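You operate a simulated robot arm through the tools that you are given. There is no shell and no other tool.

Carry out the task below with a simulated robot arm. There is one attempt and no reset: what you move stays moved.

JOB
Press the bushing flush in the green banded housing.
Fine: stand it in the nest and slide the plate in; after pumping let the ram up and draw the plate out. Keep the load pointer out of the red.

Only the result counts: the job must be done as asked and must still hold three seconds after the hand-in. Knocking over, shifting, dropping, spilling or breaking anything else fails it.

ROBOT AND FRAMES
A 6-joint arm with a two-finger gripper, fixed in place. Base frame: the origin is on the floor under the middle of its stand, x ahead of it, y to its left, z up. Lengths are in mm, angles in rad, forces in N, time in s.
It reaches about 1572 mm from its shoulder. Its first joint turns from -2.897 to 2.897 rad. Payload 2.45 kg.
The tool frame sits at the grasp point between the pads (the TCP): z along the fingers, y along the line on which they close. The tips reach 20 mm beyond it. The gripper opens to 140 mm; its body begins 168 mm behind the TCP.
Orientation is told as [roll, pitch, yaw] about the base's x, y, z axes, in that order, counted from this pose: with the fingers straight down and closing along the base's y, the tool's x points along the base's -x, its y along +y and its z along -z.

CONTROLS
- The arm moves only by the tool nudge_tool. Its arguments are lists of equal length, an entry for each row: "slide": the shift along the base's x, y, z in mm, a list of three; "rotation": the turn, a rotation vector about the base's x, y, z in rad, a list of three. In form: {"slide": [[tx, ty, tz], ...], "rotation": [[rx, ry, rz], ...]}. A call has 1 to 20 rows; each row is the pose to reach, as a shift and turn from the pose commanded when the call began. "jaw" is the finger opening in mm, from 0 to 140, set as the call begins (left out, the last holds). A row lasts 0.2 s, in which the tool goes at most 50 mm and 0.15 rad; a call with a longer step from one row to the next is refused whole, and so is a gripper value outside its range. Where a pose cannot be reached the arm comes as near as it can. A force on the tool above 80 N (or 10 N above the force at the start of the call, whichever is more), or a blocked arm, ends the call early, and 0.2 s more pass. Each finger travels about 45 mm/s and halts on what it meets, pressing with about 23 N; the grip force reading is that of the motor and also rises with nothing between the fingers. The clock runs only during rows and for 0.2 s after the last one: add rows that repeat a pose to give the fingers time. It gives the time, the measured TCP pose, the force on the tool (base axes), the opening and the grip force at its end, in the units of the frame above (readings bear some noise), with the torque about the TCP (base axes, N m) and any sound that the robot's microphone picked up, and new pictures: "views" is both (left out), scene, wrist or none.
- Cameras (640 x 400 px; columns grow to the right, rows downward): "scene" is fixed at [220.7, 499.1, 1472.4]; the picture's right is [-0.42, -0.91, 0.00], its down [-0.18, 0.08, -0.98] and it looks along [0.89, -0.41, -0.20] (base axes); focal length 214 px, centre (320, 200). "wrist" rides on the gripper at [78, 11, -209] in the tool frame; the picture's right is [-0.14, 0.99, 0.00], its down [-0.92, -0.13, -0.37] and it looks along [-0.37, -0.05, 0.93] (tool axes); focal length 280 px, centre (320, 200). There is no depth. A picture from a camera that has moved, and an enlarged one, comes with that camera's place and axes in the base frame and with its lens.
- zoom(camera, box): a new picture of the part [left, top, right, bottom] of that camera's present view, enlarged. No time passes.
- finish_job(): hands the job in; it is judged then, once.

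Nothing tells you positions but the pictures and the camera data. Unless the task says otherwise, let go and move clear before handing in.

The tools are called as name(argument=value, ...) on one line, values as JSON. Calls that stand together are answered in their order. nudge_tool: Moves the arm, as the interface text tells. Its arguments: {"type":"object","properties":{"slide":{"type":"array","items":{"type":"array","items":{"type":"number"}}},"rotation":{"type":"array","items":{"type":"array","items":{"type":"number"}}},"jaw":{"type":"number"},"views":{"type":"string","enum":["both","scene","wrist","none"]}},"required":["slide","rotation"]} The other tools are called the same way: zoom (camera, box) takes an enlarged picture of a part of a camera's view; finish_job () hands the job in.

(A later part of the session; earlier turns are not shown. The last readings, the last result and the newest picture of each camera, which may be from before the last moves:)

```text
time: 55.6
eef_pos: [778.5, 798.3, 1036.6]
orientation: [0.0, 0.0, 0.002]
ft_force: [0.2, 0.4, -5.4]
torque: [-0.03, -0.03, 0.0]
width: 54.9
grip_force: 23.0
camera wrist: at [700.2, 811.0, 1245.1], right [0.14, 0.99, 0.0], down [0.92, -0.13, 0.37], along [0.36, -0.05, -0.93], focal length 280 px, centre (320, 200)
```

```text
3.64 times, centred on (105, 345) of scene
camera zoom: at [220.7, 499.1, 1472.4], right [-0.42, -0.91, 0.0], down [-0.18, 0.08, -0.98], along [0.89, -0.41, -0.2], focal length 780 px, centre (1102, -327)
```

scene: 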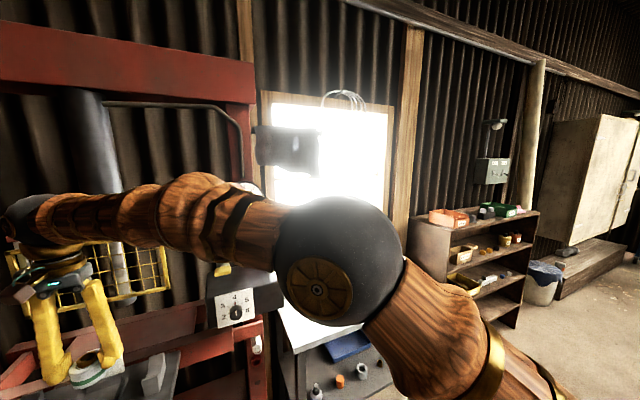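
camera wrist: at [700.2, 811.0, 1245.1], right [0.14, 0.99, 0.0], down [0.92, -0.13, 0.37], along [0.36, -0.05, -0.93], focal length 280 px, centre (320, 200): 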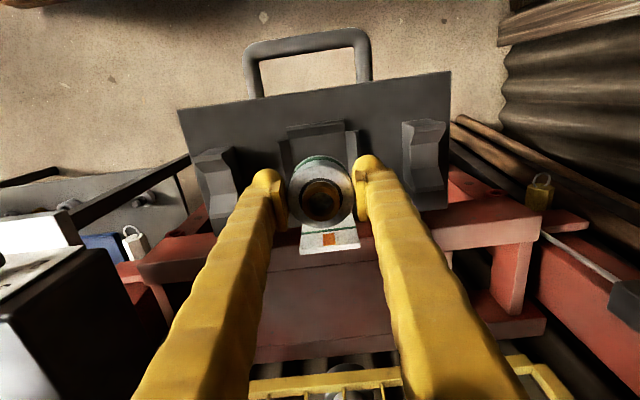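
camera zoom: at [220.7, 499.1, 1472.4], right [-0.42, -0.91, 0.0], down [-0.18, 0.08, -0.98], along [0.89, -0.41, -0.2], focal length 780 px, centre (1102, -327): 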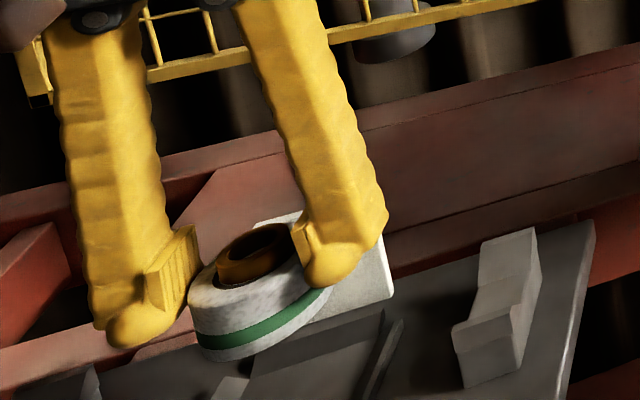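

nudge_tool(slide=[[-2, 1, -10], [-4, 1, -25], [-4, 1, -38], [-4, 1, -45], [-4, 1, -45]], rotation=[[0, 0, 0], [0, 0, 0], [0, 0, 0], [0, 0, 0], [0, 0, 0]], views="both")

zoom(camera="wrist", box=[230, 110, 410, 250])

zoom(camera="scene", box=[40, 300, 160, 400])

```text
time: 56.8
eef_pos: [773.3, 802.2, 992.6]
orientation: [0.001, -0.001, 0.001]
ft_force: [0.0, -0.4, -6.6]
torque: [-0.01, 0.04, -0.01]
width: 54.7
grip_force: 23.3
camera wrist: at [695.6, 813.7, 1200.6], right [0.14, 0.99, 0.0], down [0.92, -0.13, 0.37], along [0.36, -0.05, -0.93], focal length 280 px, centre (320, 200)
```

scene: 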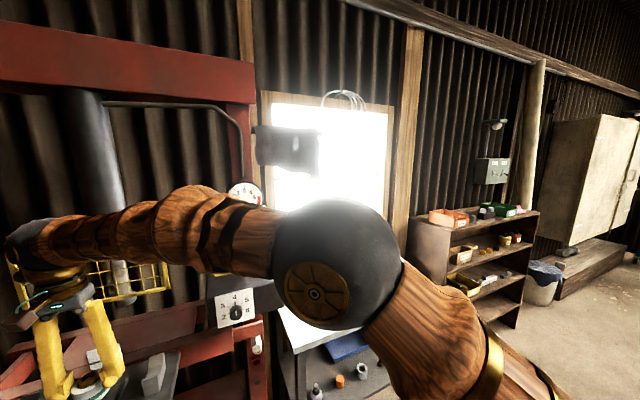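
wrist: 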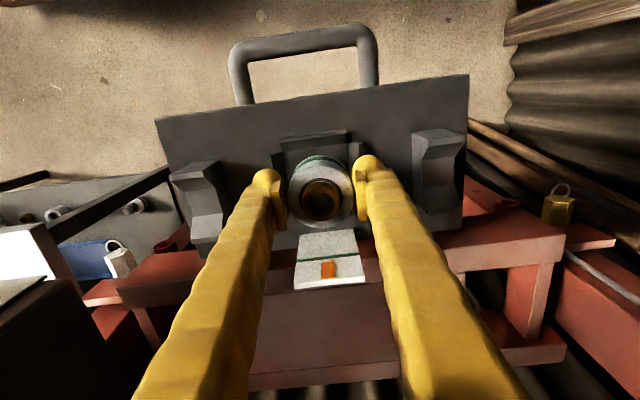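

```text
2.86 times, centred on (320, 180) of wrist
camera zoom: at [695.6, 813.7, 1200.6], right [0.14, 0.99, 0.0], down [0.92, -0.13, 0.37], along [0.36, -0.05, -0.93], focal length 801 px, centre (320, 257)
```

zoom: 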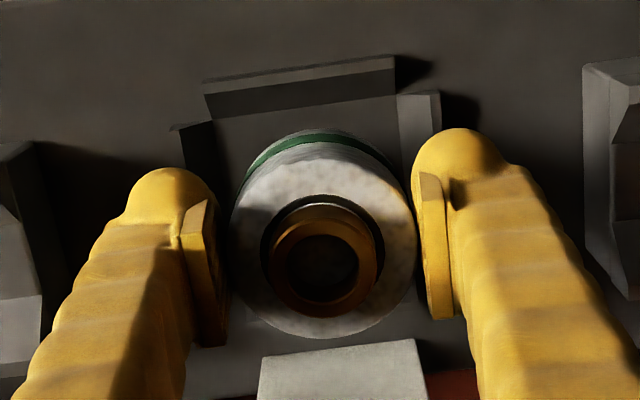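

```text
4.00 times, centred on (100, 350) of scene
camera zoom: at [220.7, 499.1, 1472.4], right [-0.42, -0.91, 0.0], down [-0.18, 0.08, -0.98], along [0.89, -0.41, -0.2], focal length 858 px, centre (1200, -400)
```

zoom: 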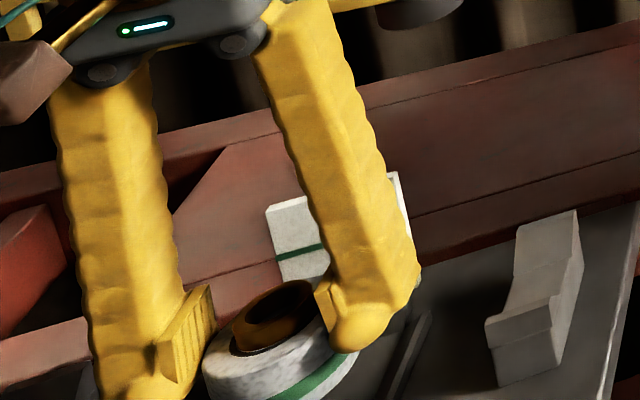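

nudge_tool(slide=[[1.5, -1, 0], [3, -2, 0], [3, -2, -4], [3, -2, -7], [3, -2, -7]], rotation=[[0, 0, 0], [0, 0, 0], [0, 0, 0], [0, 0, 0], [0, 0, 0]], views="wrist")

zoom(camera="wrist", box=[250, 110, 390, 230])

```text
time: 58.0
eef_pos: [775.9, 799.5, 985.8]
orientation: [0.001, 0.0, 0.003]
ft_force: [-0.8, 0.7, -5.7]
torque: [0.04, 0.03, 0.02]
width: 54.5
grip_force: 22.6
camera wrist: at [697.8, 811.9, 1194.2], right [0.14, 0.99, 0.0], down [0.92, -0.13, 0.37], along [0.36, -0.05, -0.93], focal length 280 px, centre (320, 200)
```

wrist: 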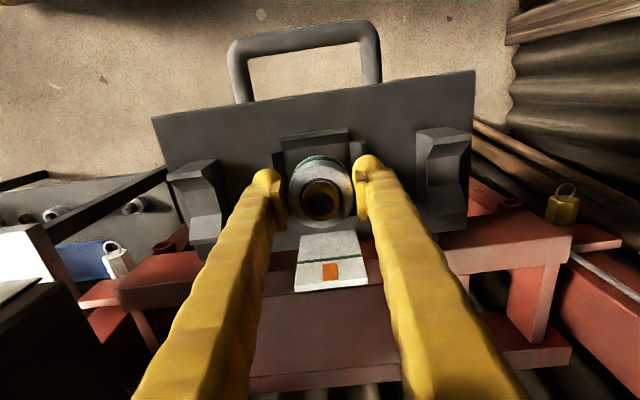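

```text
3.33 times, centred on (320, 170) of wrist
camera zoom: at [697.8, 811.9, 1194.2], right [0.14, 0.99, 0.0], down [0.92, -0.13, 0.37], along [0.36, -0.05, -0.93], focal length 935 px, centre (320, 300)
```

zoom: 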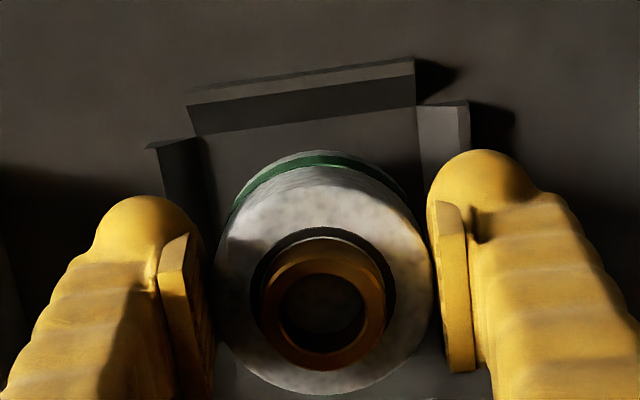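

The housing is aligned with the nest within about 1 mm. I'll lower it in small steps until it touches down.

nudge_tool(slide=[[-0.5, 0, -2], [-1, 0, -4], [-1, 0, -5.5], [-1, 0, -5.5]], rotation=[[0, 0, 0], [0, 0, 0], [0, 0, 0], [0, 0, 0]], views="none")

```text
time: 59.0
eef_pos: [776.0, 799.6, 981.5]
orientation: [0.002, 0.001, 0.003]
ft_force: [-0.2, 0.0, -5.6]
torque: [0.01, 0.05, 0.0]
width: 54.7
grip_force: 22.7
```

nudge_tool(slide=[[0, 0, -1], [0, 0, -2], [0, 0, -2]], rotation=[[0, 0, 0], [0, 0, 0], [0, 0, 0]], views="none")

```text
time: 59.8
eef_pos: [774.6, 799.6, 978.0]
orientation: [0.003, 0.0, 0.001]
ft_force: [0.5, 0.3, -5.5]
torque: [0.01, 0.05, 0.02]
width: 54.8
grip_force: 23.0
```

nudge_tool(slide=[[0, 0, -1], [0, 0, -2], [0, 0, -2]], rotation=[[0, 0, 0], [0, 0, 0], [0, 0, 0]], views="none")

```text
time: 60.6
eef_pos: [774.8, 799.8, 975.8]
orientation: [0.002, 0.0, 0.002]
ft_force: [0.3, -1.0, -5.8]
torque: [-0.04, 0.01, 0.04]
width: 54.5
grip_force: 22.8
```

nudge_tool(slide=[[0, 0, -1], [0, 0, -2], [0, 0, -2]], rotation=[[0, 0, 0], [0, 0, 0], [0, 0, 0]], views="wrist")

zoom(camera="wrist", box=[250, 110, 390, 230])

zoom(camera="scene", box=[40, 320, 140, 400])

```text
time: 61.4
eef_pos: [775.1, 800.1, 974.2]
orientation: [0.004, 0.0, 0.002]
ft_force: [0.3, 0.3, -5.8]
torque: [0.01, 0.02, 0.01]
width: 54.6
grip_force: 23.0
camera wrist: at [697.4, 811.5, 1182.8], right [0.14, 0.99, 0.0], down [0.92, -0.13, 0.37], along [0.36, -0.05, -0.93], focal length 280 px, centre (320, 200)
```

wrist: 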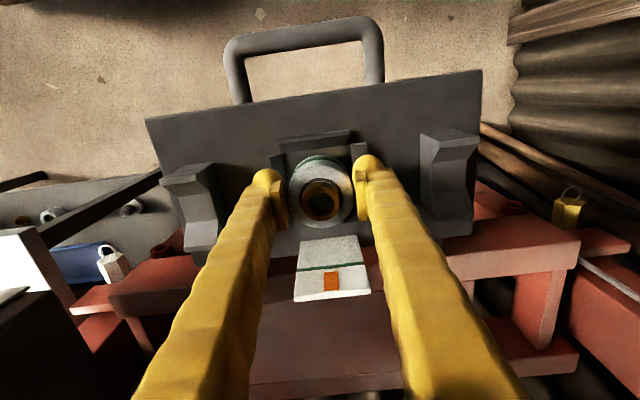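

```text
3.33 times, centred on (320, 170) of wrist
camera zoom: at [697.4, 811.5, 1182.8], right [0.14, 0.99, 0.0], down [0.92, -0.13, 0.37], along [0.36, -0.05, -0.93], focal length 935 px, centre (320, 300)
```

zoom: 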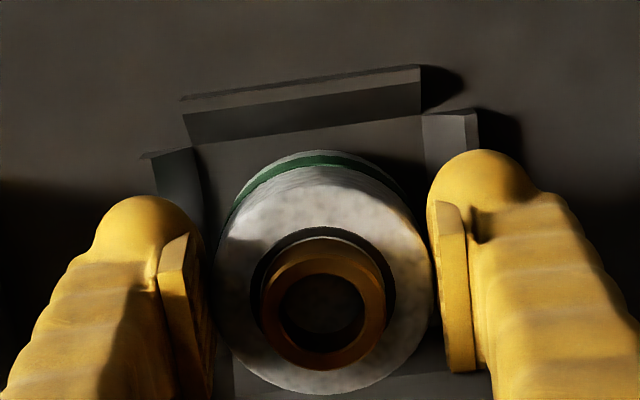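

```text
5.00 times, centred on (90, 360) of scene
camera zoom: at [220.7, 499.1, 1472.4], right [-0.42, -0.91, 0.0], down [-0.18, 0.08, -0.98], along [0.89, -0.41, -0.2], focal length 1072 px, centre (1470, -600)
```

zoom: 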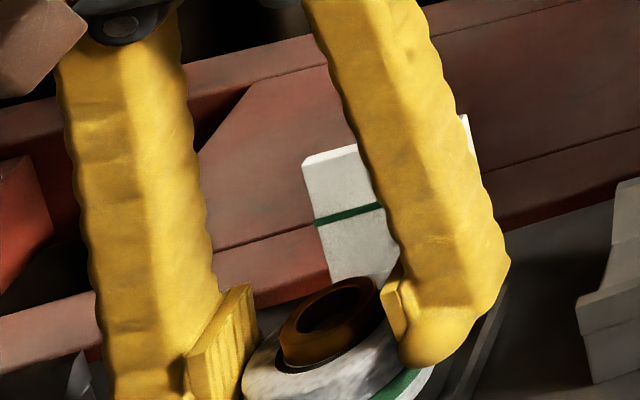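

nudge_tool(slide=[[0.5, 0, -1], [1, 0, -2], [1, 0, -3], [1, 0, -3]], rotation=[[0, 0, 0], [0, 0, 0], [0, 0, 0], [0, 0, 0]], views="none")

```text
time: 62.4
eef_pos: [775.8, 799.6, 971.9]
orientation: [0.001, 0.0, 0.002]
ft_force: [-0.1, -0.2, -5.7]
torque: [-0.01, 0.03, 0.0]
width: 54.4
grip_force: 22.9
```

nudge_tool(slide=[[0.5, 0, -1], [1, 0, -2], [1, 0, -3], [1, 0, -3]], rotation=[[0, 0, 0], [0, 0, 0], [0, 0, 0], [0, 0, 0]], views="none")

```text
time: 63.4
eef_pos: [776.4, 799.0, 968.9]
orientation: [0.002, 0.0, 0.002]
ft_force: [-0.4, -3.5, 4.3]
torque: [-0.08, 0.09, -0.04]
width: 54.5
grip_force: 22.8
```

Contact at TCP z≈969, so the nest floor is near z≈927.5. I'll release it.

nudge_tool(slide=[[0, 0, -0.3], [0, 0, -0.3], [0, 0, -0.3], [0, 0, -0.3]], rotation=[[0, 0, 0], [0, 0, 0], [0, 0, 0], [0, 0, 0]], jaw=80, views="wrist")

zoom(camera="wrist", box=[240, 110, 400, 250])

```text
time: 64.4
eef_pos: [776.4, 800.4, 968.6]
orientation: [0.002, 0.001, 0.002]
ft_force: [-0.4, 0.6, -0.3]
torque: [-0.01, 0.01, -0.02]
width: 79.7
grip_force: 0.1
camera wrist: at [698.5, 811.3, 1176.8], right [0.14, 0.99, 0.0], down [0.92, -0.13, 0.37], along [0.36, -0.05, -0.93], focal length 280 px, centre (320, 200)
```

wrist: 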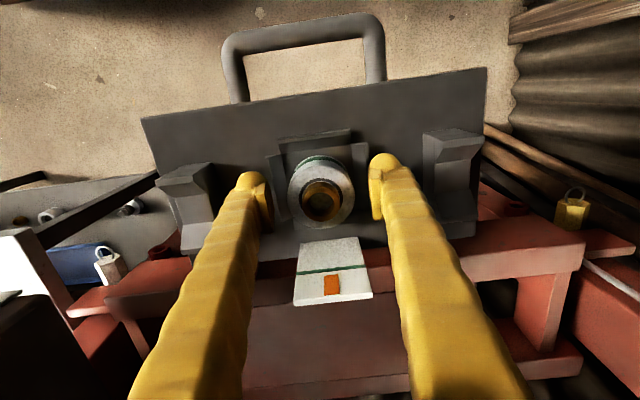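

```text
2.86 times, centred on (320, 180) of wrist
camera zoom: at [698.5, 811.3, 1176.8], right [0.14, 0.99, 0.0], down [0.92, -0.13, 0.37], along [0.36, -0.05, -0.93], focal length 801 px, centre (320, 257)
```

zoom: 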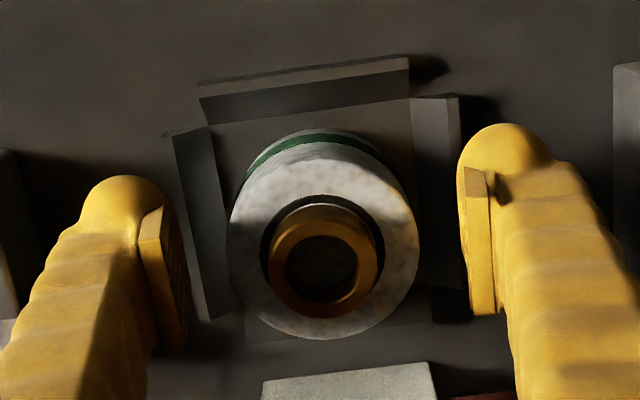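

The housing is standing in the nest. I'll lift clear and check from above.

nudge_tool(slide=[[0, 0, 10], [0, 0, 30], [0, 0, 60], [-20, 0, 95], [-50, 0, 130], [-90, 0, 150]], rotation=[[0, 0, 0], [0, 0, 0], [0, 0, 0], [0, 0, 0], [0, 0, 0], [0, 0, 0]], views="both")

zoom(camera="wrist", box=[220, 130, 420, 260])

zoom(camera="scene", box=[40, 320, 190, 400])

```text
time: 65.8
eef_pos: [690.9, 799.3, 1117.6]
orientation: [-0.001, 0.0, 0.002]
ft_force: [0.8, -0.1, -0.9]
torque: [-0.03, 0.03, 0.0]
width: 79.5
grip_force: 0.1
camera wrist: at [612.7, 811.1, 1326.4], right [0.14, 0.99, 0.0], down [0.92, -0.13, 0.37], along [0.36, -0.05, -0.93], focal length 280 px, centre (320, 200)
```

scene: 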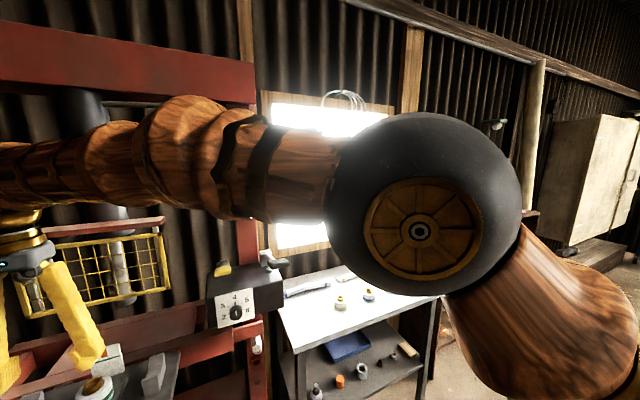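
wrist: 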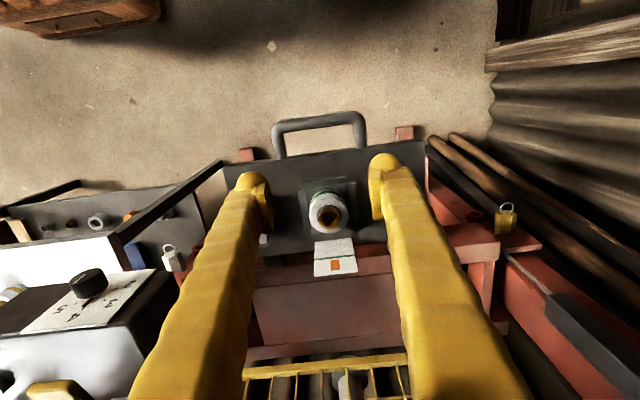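

```text
3.08 times, centred on (320, 195) of wrist
camera zoom: at [612.7, 811.1, 1326.4], right [0.14, 0.99, 0.0], down [0.92, -0.13, 0.37], along [0.36, -0.05, -0.93], focal length 863 px, centre (320, 215)
```

zoom: 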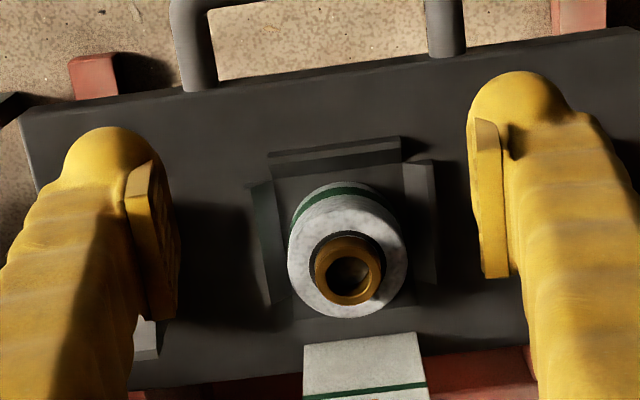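

```text
4.27 times, centred on (115, 360) of scene
camera zoom: at [220.7, 499.1, 1472.4], right [-0.42, -0.91, 0.0], down [-0.18, 0.08, -0.98], along [0.89, -0.41, -0.2], focal length 915 px, centre (1195, -483)
```

zoom: 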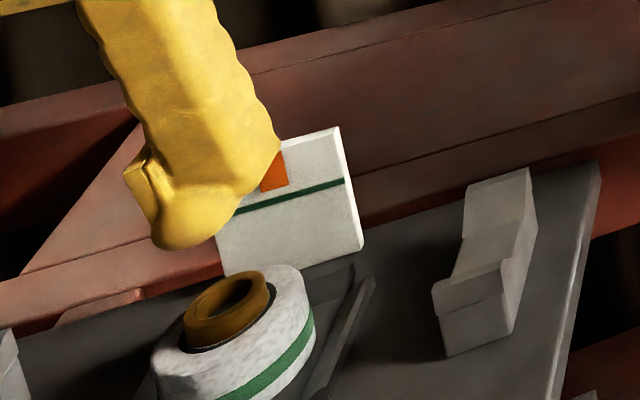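

The housing is upright in the nest. Next I need to push the plate in by its handle bar (near x≈655, y≈805, z≈914) with a forward-pointing tool, so that the gripper body stays out from under the guard. I'll back off and yaw the tool.

nudge_tool(slide=[[-20, -15, 0], [-45, -30, 0], [-70, -50, 0], [-95, -70, 0], [-115, -90, 0], [-130, -100, 0], [-130, -100, 0], [-130, -100, 0], [-130, -100, 0], [-130, -100, 0], [-130, -100, 0]], rotation=[[0, 0, 0.14], [0, 0, 0.28], [0, 0, 0.42], [0, 0, 0.56], [0, 0, 0.7], [0, 0, 0.84], [0, 0, 0.98], [0, 0, 1.12], [0, 0, 1.26], [0, 0, 1.41], [0, 0, 1.55]], jaw=60, views="both")

```text
time: 68.2
eef_pos: [557.4, 698.4, 1118.4]
orientation: [0.003, 0.0, 1.553]
ft_force: [-0.5, 0.2, 1.0]
torque: [-0.04, -0.01, 0.01]
width: 59.9
grip_force: 0.0
camera wrist: at [545.4, 622.4, 1326.9], right [-0.99, 0.15, 0.0], down [0.14, 0.92, 0.37], along [0.06, 0.36, -0.93], focal length 280 px, centre (320, 200)
```

scene: 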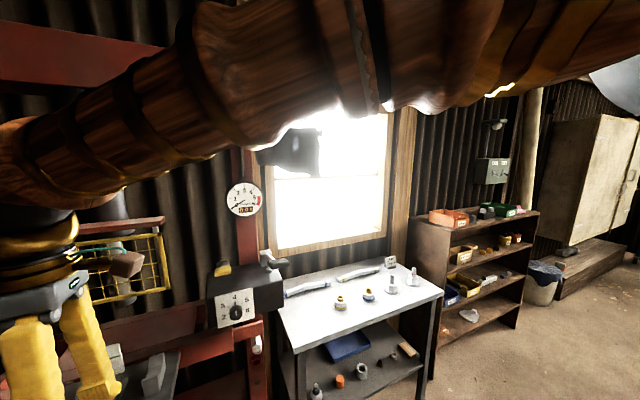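
wrist: 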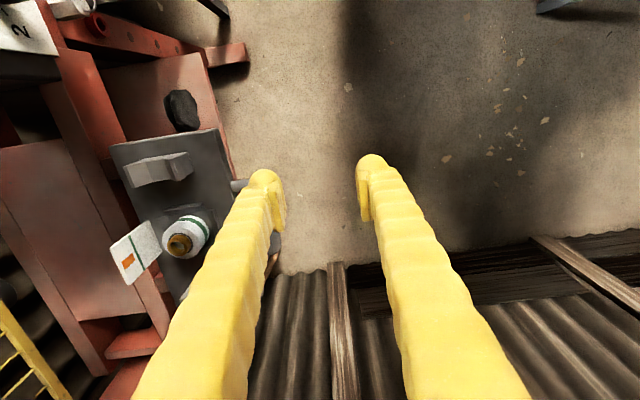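

nudge_tool(slide=[[10, 5, 0], [20, 10, 0], [30, 15, 0], [40, 20, 0], [50, 25, 0]], rotation=[[0, -0.14, 0], [0, -0.28, 0], [0, -0.42, 0], [0, -0.56, 0], [0, -0.7, 0]], views="none")

```text
time: 69.4
eef_pos: [607.1, 723.8, 1118.0]
orientation: [-0.7, -0.011, 1.557]
ft_force: [0.1, 0.3, 0.8]
torque: [0.02, -0.03, 0.0]
width: 60.5
grip_force: 0.0
```

nudge_tool(slide=[[0, 10, -5], [0, 20, -15], [0, 30, -30], [0, 40, -50], [0, 50, -70], [-5, 60, -90]], rotation=[[0, -0.14, 0], [0, -0.28, 0], [0, -0.42, 0], [0, -0.56, 0], [0, -0.7, 0], [0, -0.84, 0]], views="both")

```text
time: 70.8
eef_pos: [601.2, 785.2, 1026.8]
orientation: [-1.54, -0.019, 1.571]
ft_force: [0.0, 0.6, -0.7]
torque: [0.01, 0.08, -0.03]
width: 60.0
grip_force: 0.0
camera wrist: at [393.1, 708.9, 1020.5], right [-0.03, 0.16, -0.99], down [-0.36, 0.92, 0.16], along [0.93, 0.36, 0.03], focal length 280 px, centre (320, 200)
```

scene: 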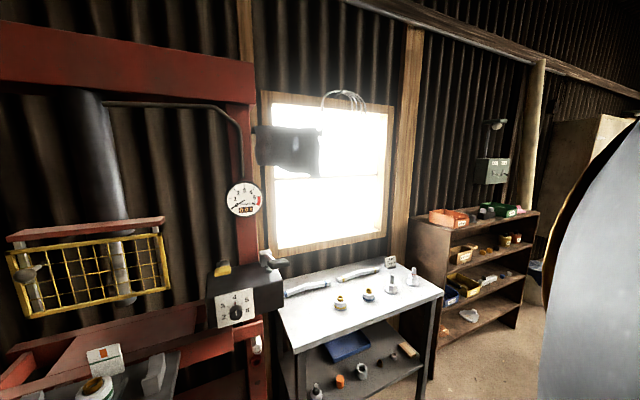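
wrist: 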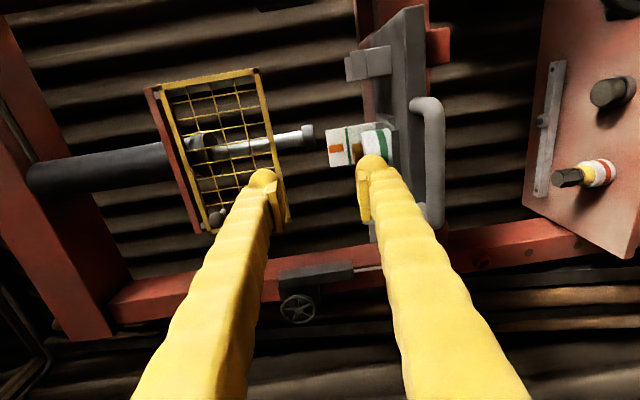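

zoom(camera="wrist", box=[130, 20, 460, 240])

zoom(camera="wrist", box=[300, 90, 460, 240])

```text
1.82 times, centred on (295, 130) of wrist
camera zoom: at [393.1, 708.9, 1020.5], right [-0.03, 0.16, -0.99], down [-0.36, 0.92, 0.16], along [0.93, 0.36, 0.03], focal length 510 px, centre (366, 327)
```

zoom: 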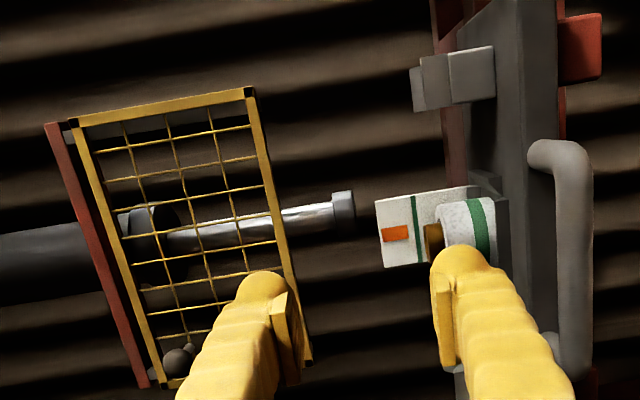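

```text
2.67 times, centred on (380, 165) of wrist
camera zoom: at [393.1, 708.9, 1020.5], right [-0.03, 0.16, -0.99], down [-0.36, 0.92, 0.16], along [0.93, 0.36, 0.03], focal length 748 px, centre (160, 293)
```

zoom: 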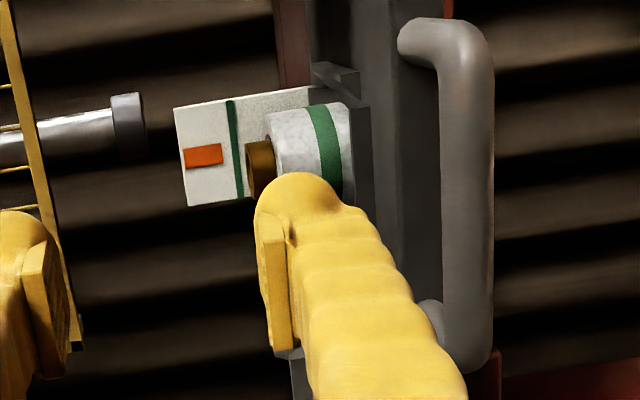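

Now I have a fine side view: the card stands upright behind the nest with a green height line, and the handle bar is at about z=913. I'll lower the tool in front of the bar and slide the open fingers over it, one above and one below.

nudge_tool(slide=[[-26, 0, 0], [-26, 5, -40], [-26, 10, -80], [-26, 13, -113], [-10, 13, -113], [10, 13, -113], [15, 13, -113]], rotation=[[0, -0.01, 0], [0, -0.02, 0], [0, -0.03, 0], [0, -0.03, 0], [0, -0.03, 0], [0, -0.03, 0], [0, -0.03, 0]], views="wrist")

zoom(camera="wrist", box=[240, 80, 400, 240])

```text
time: 72.4
eef_pos: [619.8, 797.1, 915.0]
orientation: [-1.569, -0.021, 1.57]
ft_force: [0.2, 0.5, 0.2]
torque: [-0.03, -0.02, 0.02]
width: 60.0
grip_force: 0.1
camera wrist: at [410.9, 721.1, 902.5], right [0.0, 0.16, -0.99], down [-0.37, 0.92, 0.15], along [0.93, 0.36, 0.06], focal length 280 px, centre (320, 200)
```

wrist: 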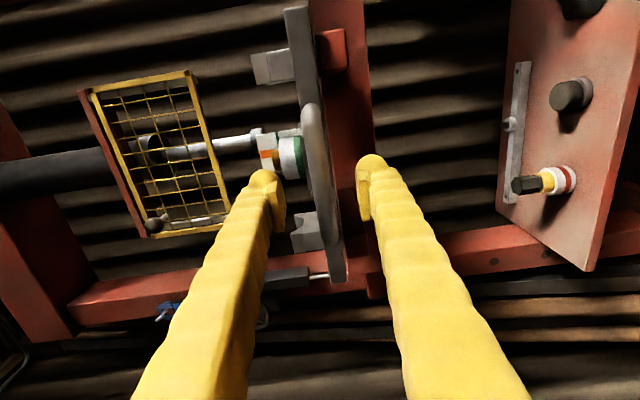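

```text
2.50 times, centred on (320, 160) of wrist
camera zoom: at [410.9, 721.1, 902.5], right [0.0, 0.16, -0.99], down [-0.37, 0.92, 0.15], along [0.93, 0.36, 0.06], focal length 701 px, centre (320, 300)
```

zoom: 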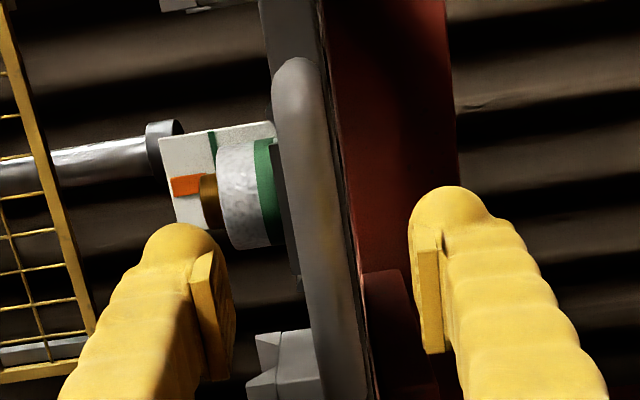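

nudge_tool(slide=[[15, 0, 1], [30, 0, 2], [38, 0, 2]], rotation=[[0, 0, 0], [0, 0, 0], [0, 0, 0]], views="wrist")

zoom(camera="wrist", box=[240, 80, 400, 240])

```text
time: 73.2
eef_pos: [657.7, 797.2, 918.8]
orientation: [-1.571, -0.019, 1.57]
ft_force: [0.1, 0.0, -0.1]
torque: [0.02, -0.05, -0.03]
width: 60.1
grip_force: 0.0
camera wrist: at [447.2, 720.8, 905.8], right [0.0, 0.16, -0.99], down [-0.37, 0.92, 0.15], along [0.93, 0.36, 0.06], focal length 280 px, centre (320, 200)
```

wrist: 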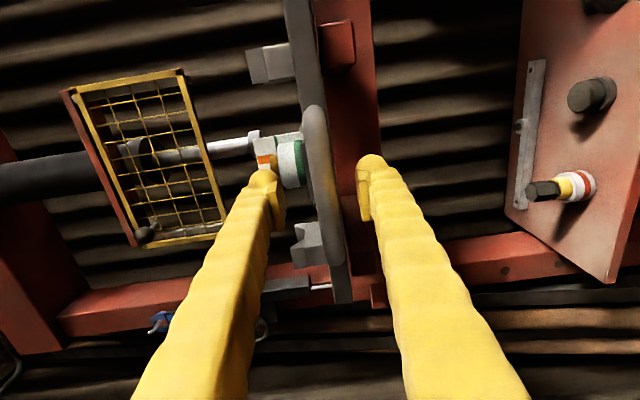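

```text
2.50 times, centred on (320, 160) of wrist
camera zoom: at [447.2, 720.8, 905.8], right [0.0, 0.16, -0.99], down [-0.37, 0.92, 0.15], along [0.93, 0.36, 0.06], focal length 701 px, centre (320, 300)
```

zoom: 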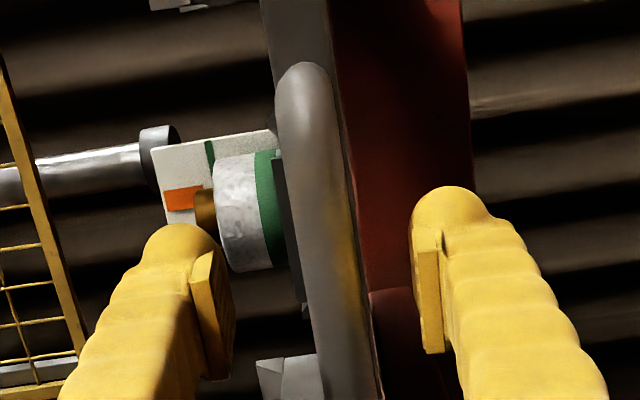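

nudge_tool(slide=[[0, 0, 0], [0, 0, 0], [0, 0, 0], [0, 0, 0]], rotation=[[0, 0, 0], [0, 0, 0], [0, 0, 0], [0, 0, 0]], jaw=8, views="wrist")

zoom(camera="wrist", box=[240, 80, 400, 240])

```text
time: 74.2
eef_pos: [655.7, 796.9, 916.4]
orientation: [-1.566, -0.017, 1.571]
ft_force: [1.5, 1.5, -18.8]
torque: [-0.31, 0.01, 0.04]
width: 20.0
grip_force: 9.2
camera wrist: at [446.9, 720.8, 904.8], right [0.0, 0.15, -0.99], down [-0.37, 0.92, 0.15], along [0.93, 0.36, 0.05], focal length 280 px, centre (320, 200)
```

wrist: 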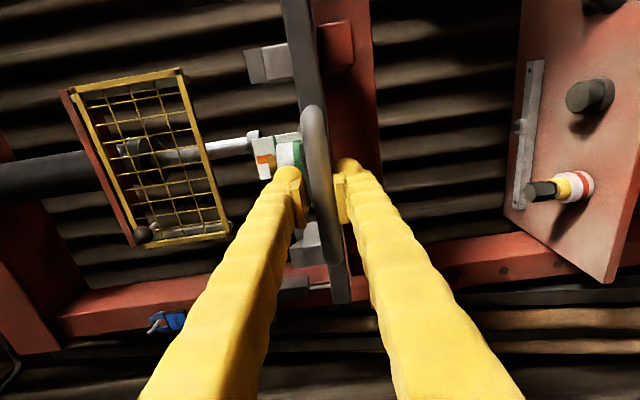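

```text
2.50 times, centred on (320, 160) of wrist
camera zoom: at [446.9, 720.8, 904.8], right [0.0, 0.15, -0.99], down [-0.37, 0.92, 0.15], along [0.93, 0.36, 0.05], focal length 701 px, centre (320, 300)
```

zoom: 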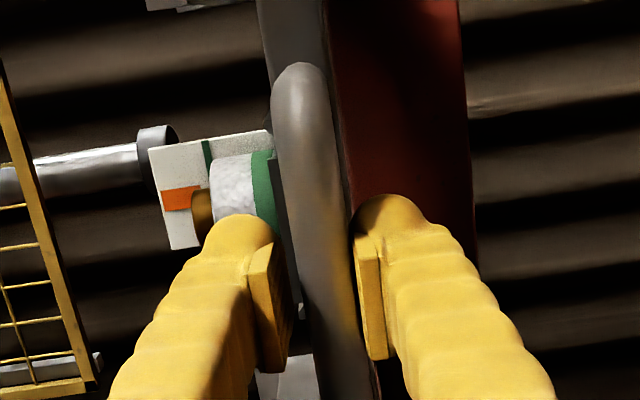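

nudge_tool(slide=[[0, 0, -1], [0, 0, -2], [0, 0, -2], [0, 0, -2]], rotation=[[0, 0, 0], [0, 0, 0], [0, 0, 0], [0, 0, 0]], jaw=0, views="none")

```text
time: 75.2
eef_pos: [655.0, 796.8, 915.3]
orientation: [-1.567, -0.015, 1.569]
ft_force: [20.6, 1.4, -42.9]
torque: [-1.19, -0.08, -0.01]
width: 14.0
grip_force: 39.9
```

nudge_tool(slide=[[0, 0, -1], [0, 0, -2], [0, 0, -2]], rotation=[[0, 0, 0], [0, 0, 0], [0, 0, 0]], views="wrist")

zoom(camera="wrist", box=[240, 80, 400, 240])

```text
time: 76.0
eef_pos: [654.9, 797.6, 913.8]
orientation: [-1.571, -0.02, 1.567]
ft_force: [30.7, -13.7, -27.1]
torque: [-1.28, -0.06, -0.21]
width: 13.5
grip_force: 40.1
camera wrist: at [446.0, 721.2, 901.5], right [0.0, 0.16, -0.99], down [-0.37, 0.92, 0.15], along [0.93, 0.36, 0.06], focal length 280 px, centre (320, 200)
```

wrist: 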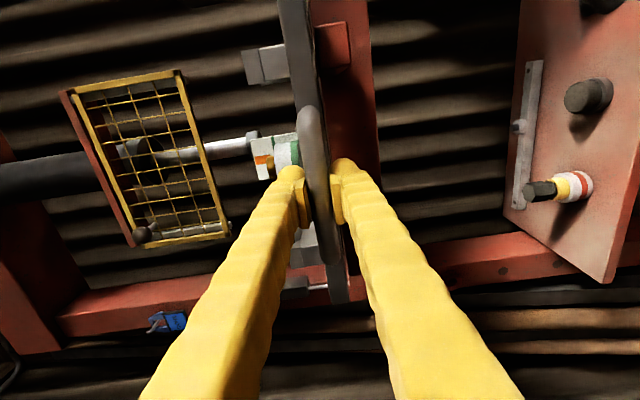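

```text
2.50 times, centred on (320, 160) of wrist
camera zoom: at [446.0, 721.2, 901.5], right [0.0, 0.16, -0.99], down [-0.37, 0.92, 0.15], along [0.93, 0.36, 0.06], focal length 701 px, centre (320, 300)
```

zoom: 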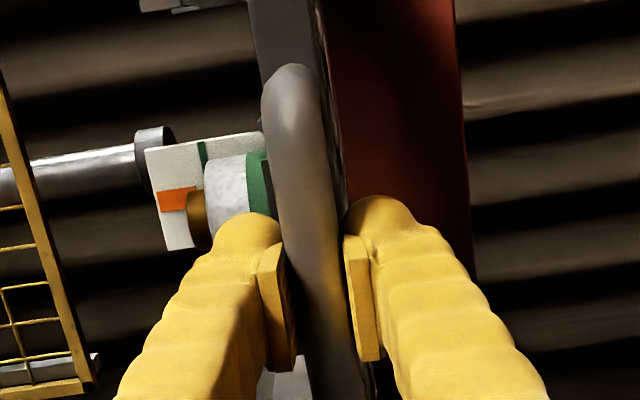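

The bar is gripped. I'll push the plate in gently at first and watch the forces.

nudge_tool(slide=[[5, 0, -0.5], [12, 0, -1], [20, 0, -1], [30, 0, -1]], rotation=[[0, 0, 0], [0, 0, 0], [0, 0, 0], [0, 0, 0]], views="both")

zoom(camera="wrist", box=[200, 80, 400, 240])

zoom(camera="scene", box=[40, 320, 190, 400])

```text
time: 77.0
eef_pos: [686.1, 799.1, 914.0]
orientation: [-1.57, -0.02, 1.573]
ft_force: [0.7, 13.4, 10.7]
torque: [-1.33, -0.03, 0.04]
width: 13.8
grip_force: 40.3
camera wrist: at [476.9, 721.1, 900.8], right [0.0, 0.16, -0.99], down [-0.37, 0.92, 0.15], along [0.93, 0.37, 0.06], focal length 280 px, centre (320, 200)
```

scene: 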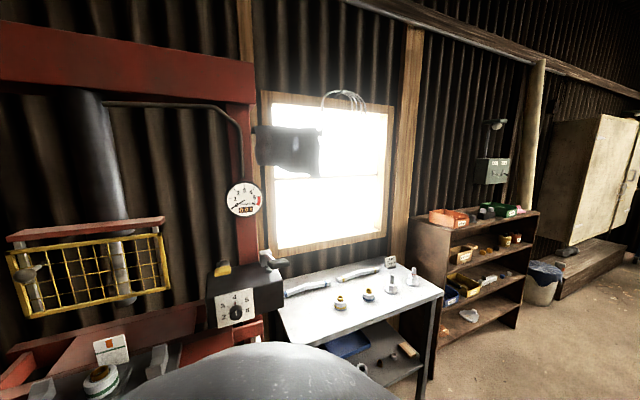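
wrist: 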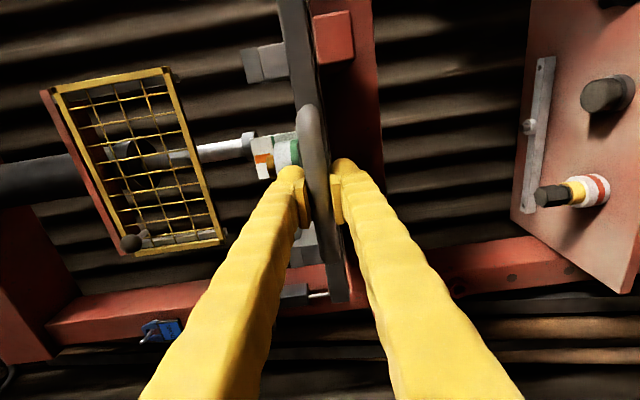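

```text
2.50 times, centred on (300, 160) of wrist
camera zoom: at [476.9, 721.1, 900.8], right [0.0, 0.16, -0.99], down [-0.37, 0.92, 0.15], along [0.93, 0.37, 0.06], focal length 701 px, centre (370, 300)
```

zoom: 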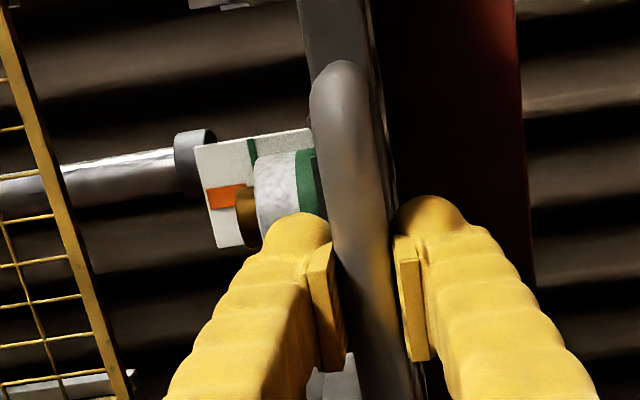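

```text
4.27 times, centred on (115, 360) of scene
camera zoom: at [220.7, 499.1, 1472.4], right [-0.42, -0.91, 0.0], down [-0.18, 0.08, -0.98], along [0.89, -0.41, -0.2], focal length 915 px, centre (1195, -483)
```

zoom: 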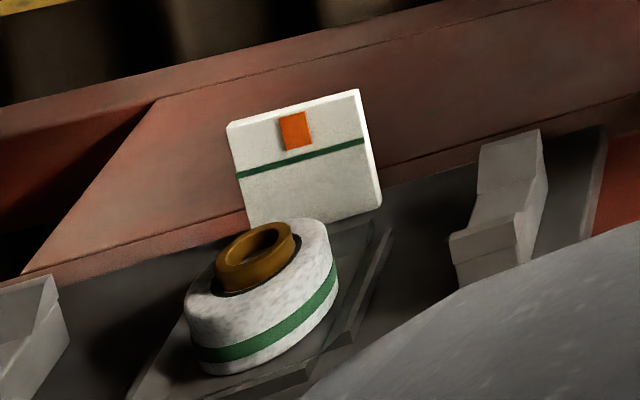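

The card moves with the plate and the housing rides well. I'll keep pushing.

nudge_tool(slide=[[10, 0, 0], [25, 0, 0], [40, 0, 0], [55, 0, 0], [70, 0, 0], [85, 0, 0], [100, 0, 0], [115, 0, 0], [130, 0, 0]], rotation=[[0, 0, 0], [0, 0, 0], [0, 0, 0], [0, 0, 0], [0, 0, 0], [0, 0, 0], [0, 0, 0], [0, 0, 0], [0, 0, 0]], views="both")

zoom(camera="wrist", box=[180, 60, 400, 240])

zoom(camera="scene", box=[0, 290, 200, 400])

```text
time: 79.0
eef_pos: [814.3, 797.9, 913.7]
orientation: [-1.571, -0.021, 1.571]
ft_force: [2.0, 28.1, 50.4]
torque: [-1.43, 0.0, 0.02]
width: 13.9
grip_force: 40.0
camera wrist: at [605.1, 720.6, 900.7], right [0.0, 0.16, -0.99], down [-0.37, 0.92, 0.15], along [0.93, 0.36, 0.06], focal length 280 px, centre (320, 200)
```

scene: 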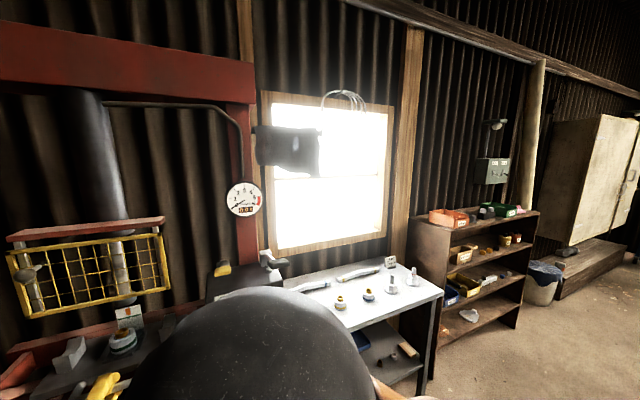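
wrist: 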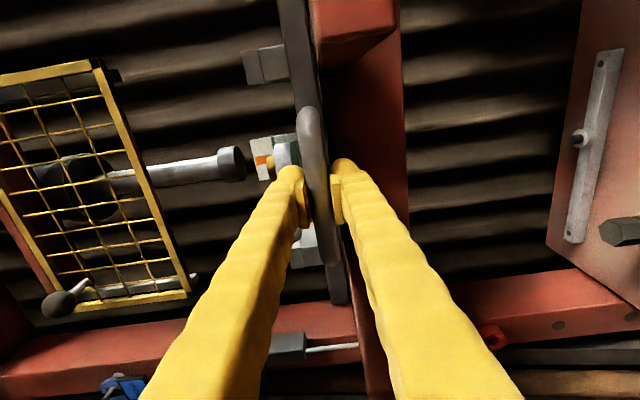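

```text
2.22 times, centred on (290, 150) of wrist
camera zoom: at [605.1, 720.6, 900.7], right [0.0, 0.16, -0.99], down [-0.37, 0.92, 0.15], along [0.93, 0.36, 0.06], focal length 623 px, centre (387, 311)
```

zoom: 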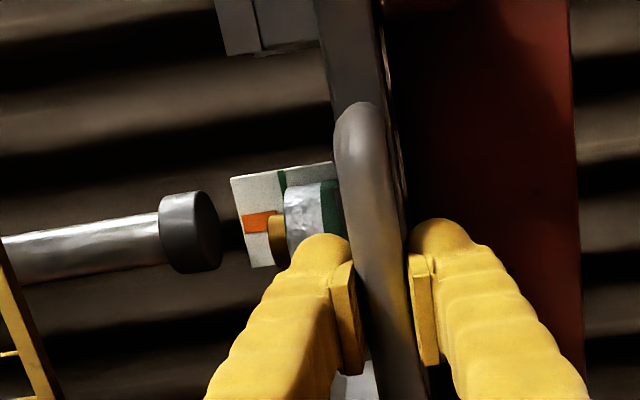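

```text
3.20 times, centred on (100, 345) of scene
camera zoom: at [220.7, 499.1, 1472.4], right [-0.42, -0.91, 0.0], down [-0.18, 0.08, -0.98], along [0.89, -0.41, -0.2], focal length 686 px, centre (1024, -264)
```

zoom: 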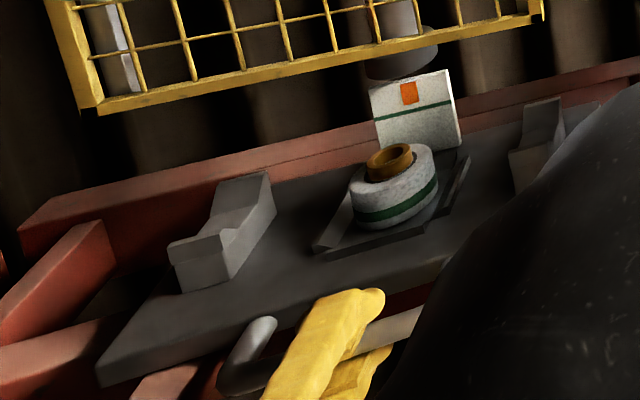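

nudge_tool(slide=[[0, 1.5, 2], [10, 1.5, 2], [22, 1.5, 2], [34, 1.5, 2], [45, 1.5, 2]], rotation=[[0, 0, 0], [0, 0, 0], [0, 0, 0], [0, 0, 0], [0, 0, 0]], views="both")

zoom(camera="wrist", box=[180, 60, 400, 240])

zoom(camera="scene", box=[0, 290, 200, 400])

```text
time: 80.2
eef_pos: [858.8, 796.4, 914.4]
orientation: [-1.568, -0.018, 1.57]
ft_force: [-1.3, -13.4, 24.2]
torque: [-1.22, -0.05, 0.1]
width: 13.5
grip_force: 40.0
camera wrist: at [648.9, 720.6, 901.8], right [0.0, 0.15, -0.99], down [-0.37, 0.92, 0.15], along [0.93, 0.36, 0.05], focal length 280 px, centre (320, 200)
```

scene: 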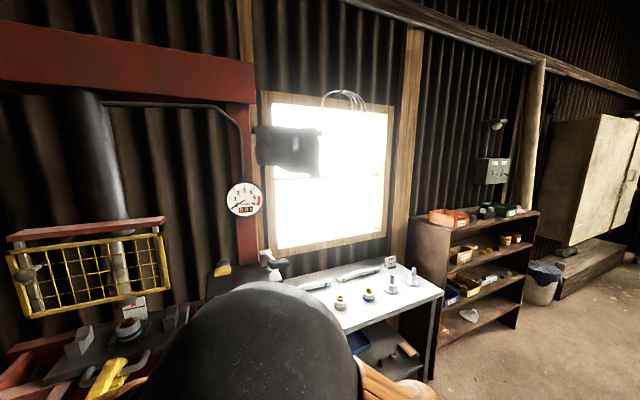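
wrist: 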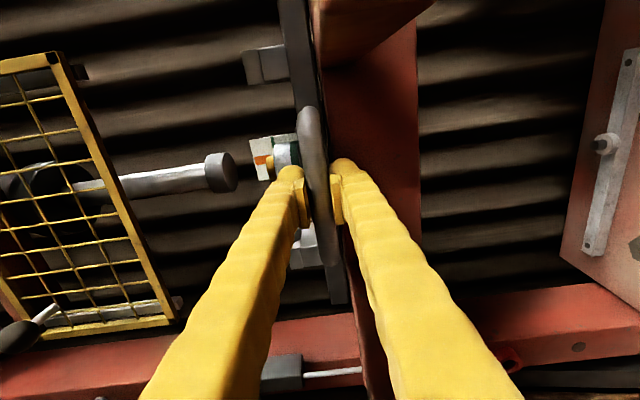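

```text
2.22 times, centred on (290, 150) of wrist
camera zoom: at [648.9, 720.6, 901.8], right [0.0, 0.15, -0.99], down [-0.37, 0.92, 0.15], along [0.93, 0.36, 0.05], focal length 623 px, centre (387, 311)
```

zoom: 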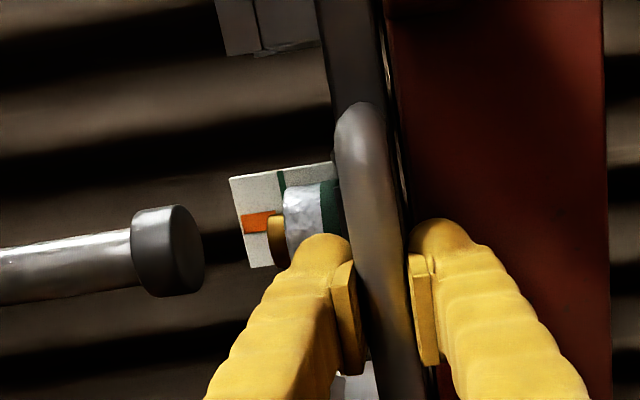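

```text
3.20 times, centred on (100, 345) of scene
camera zoom: at [220.7, 499.1, 1472.4], right [-0.42, -0.91, 0.0], down [-0.18, 0.08, -0.98], along [0.89, -0.41, -0.2], focal length 686 px, centre (1024, -264)
```

zoom: 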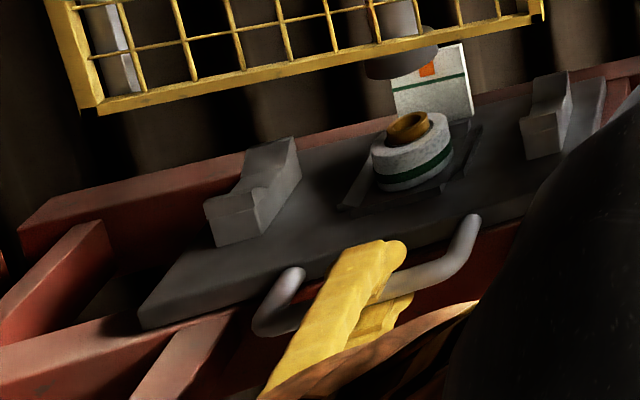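

nudge_tool(slide=[[8, 0, 0.5], [16, 0, 0.5], [22, 0, 0.5]], rotation=[[0, 0, 0], [0, 0, 0], [0, 0, 0]], views="none")

```text
time: 81.0
eef_pos: [880.4, 799.5, 914.8]
orientation: [-1.568, -0.017, 1.574]
ft_force: [-28.6, -5.3, 1.0]
torque: [-1.14, 0.01, 0.02]
width: 13.5
grip_force: 39.5
```

nudge_tool(slide=[[2, 0, 0], [4, 0, 0], [4, 0, 0]], rotation=[[0, 0, 0], [0, 0, 0], [0, 0, 0]], views="both")

zoom(camera="wrist", box=[160, 60, 400, 240])

zoom(camera="scene", box=[40, 280, 200, 380])

```text
time: 81.5
eef_pos: [881.0, 800.5, 913.8]
orientation: [-1.566, -0.018, 1.572]
ft_force: [-16.6, -6.9, 5.4]
torque: [-1.25, 0.45, -0.21]
width: 13.3
grip_force: 40.1
stopped in row 2: the force on the tool passed its limit at 90 N (the readings are from after the stop); the commanded pose is now the measured one
camera wrist: at [671.7, 722.9, 901.9], right [0.0, 0.15, -0.99], down [-0.37, 0.92, 0.15], along [0.93, 0.37, 0.05], focal length 280 px, centre (320, 200)
```

scene: 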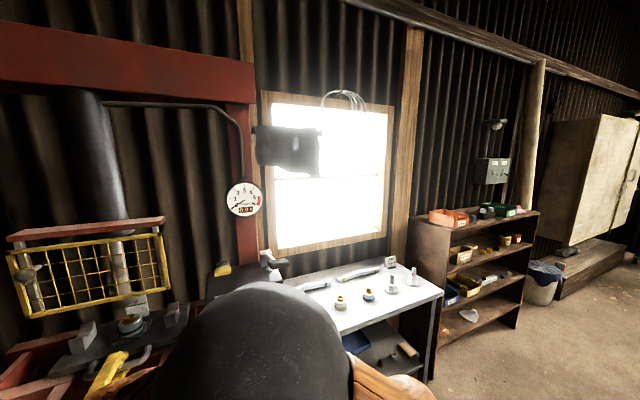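
wrist: 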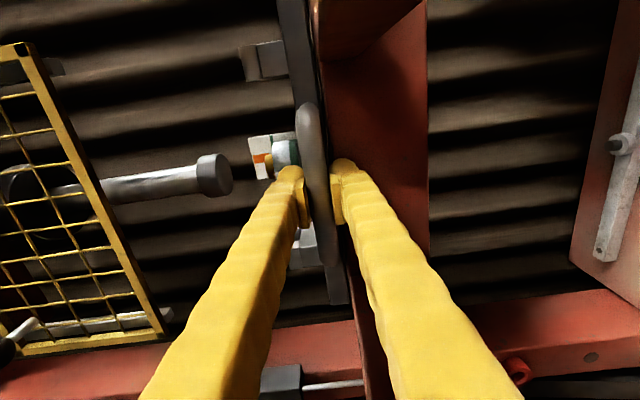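

```text
2.22 times, centred on (280, 150) of wrist
camera zoom: at [671.7, 722.9, 901.9], right [0.0, 0.15, -0.99], down [-0.37, 0.92, 0.15], along [0.93, 0.37, 0.05], focal length 623 px, centre (409, 311)
```

zoom: 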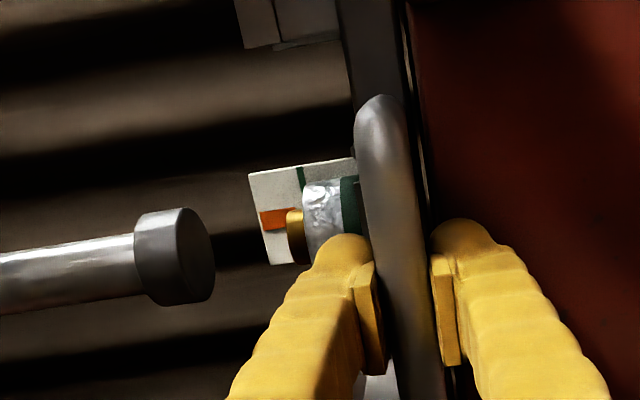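

```text
4.00 times, centred on (120, 330) of scene
camera zoom: at [220.7, 499.1, 1472.4], right [-0.42, -0.91, 0.0], down [-0.18, 0.08, -0.98], along [0.89, -0.41, -0.2], focal length 858 px, centre (1120, -320)
```

zoom: 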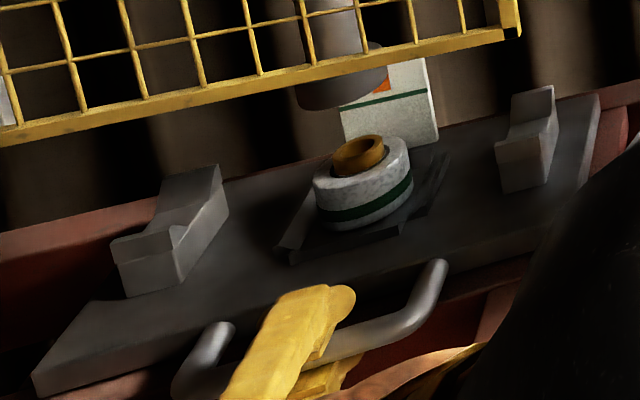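

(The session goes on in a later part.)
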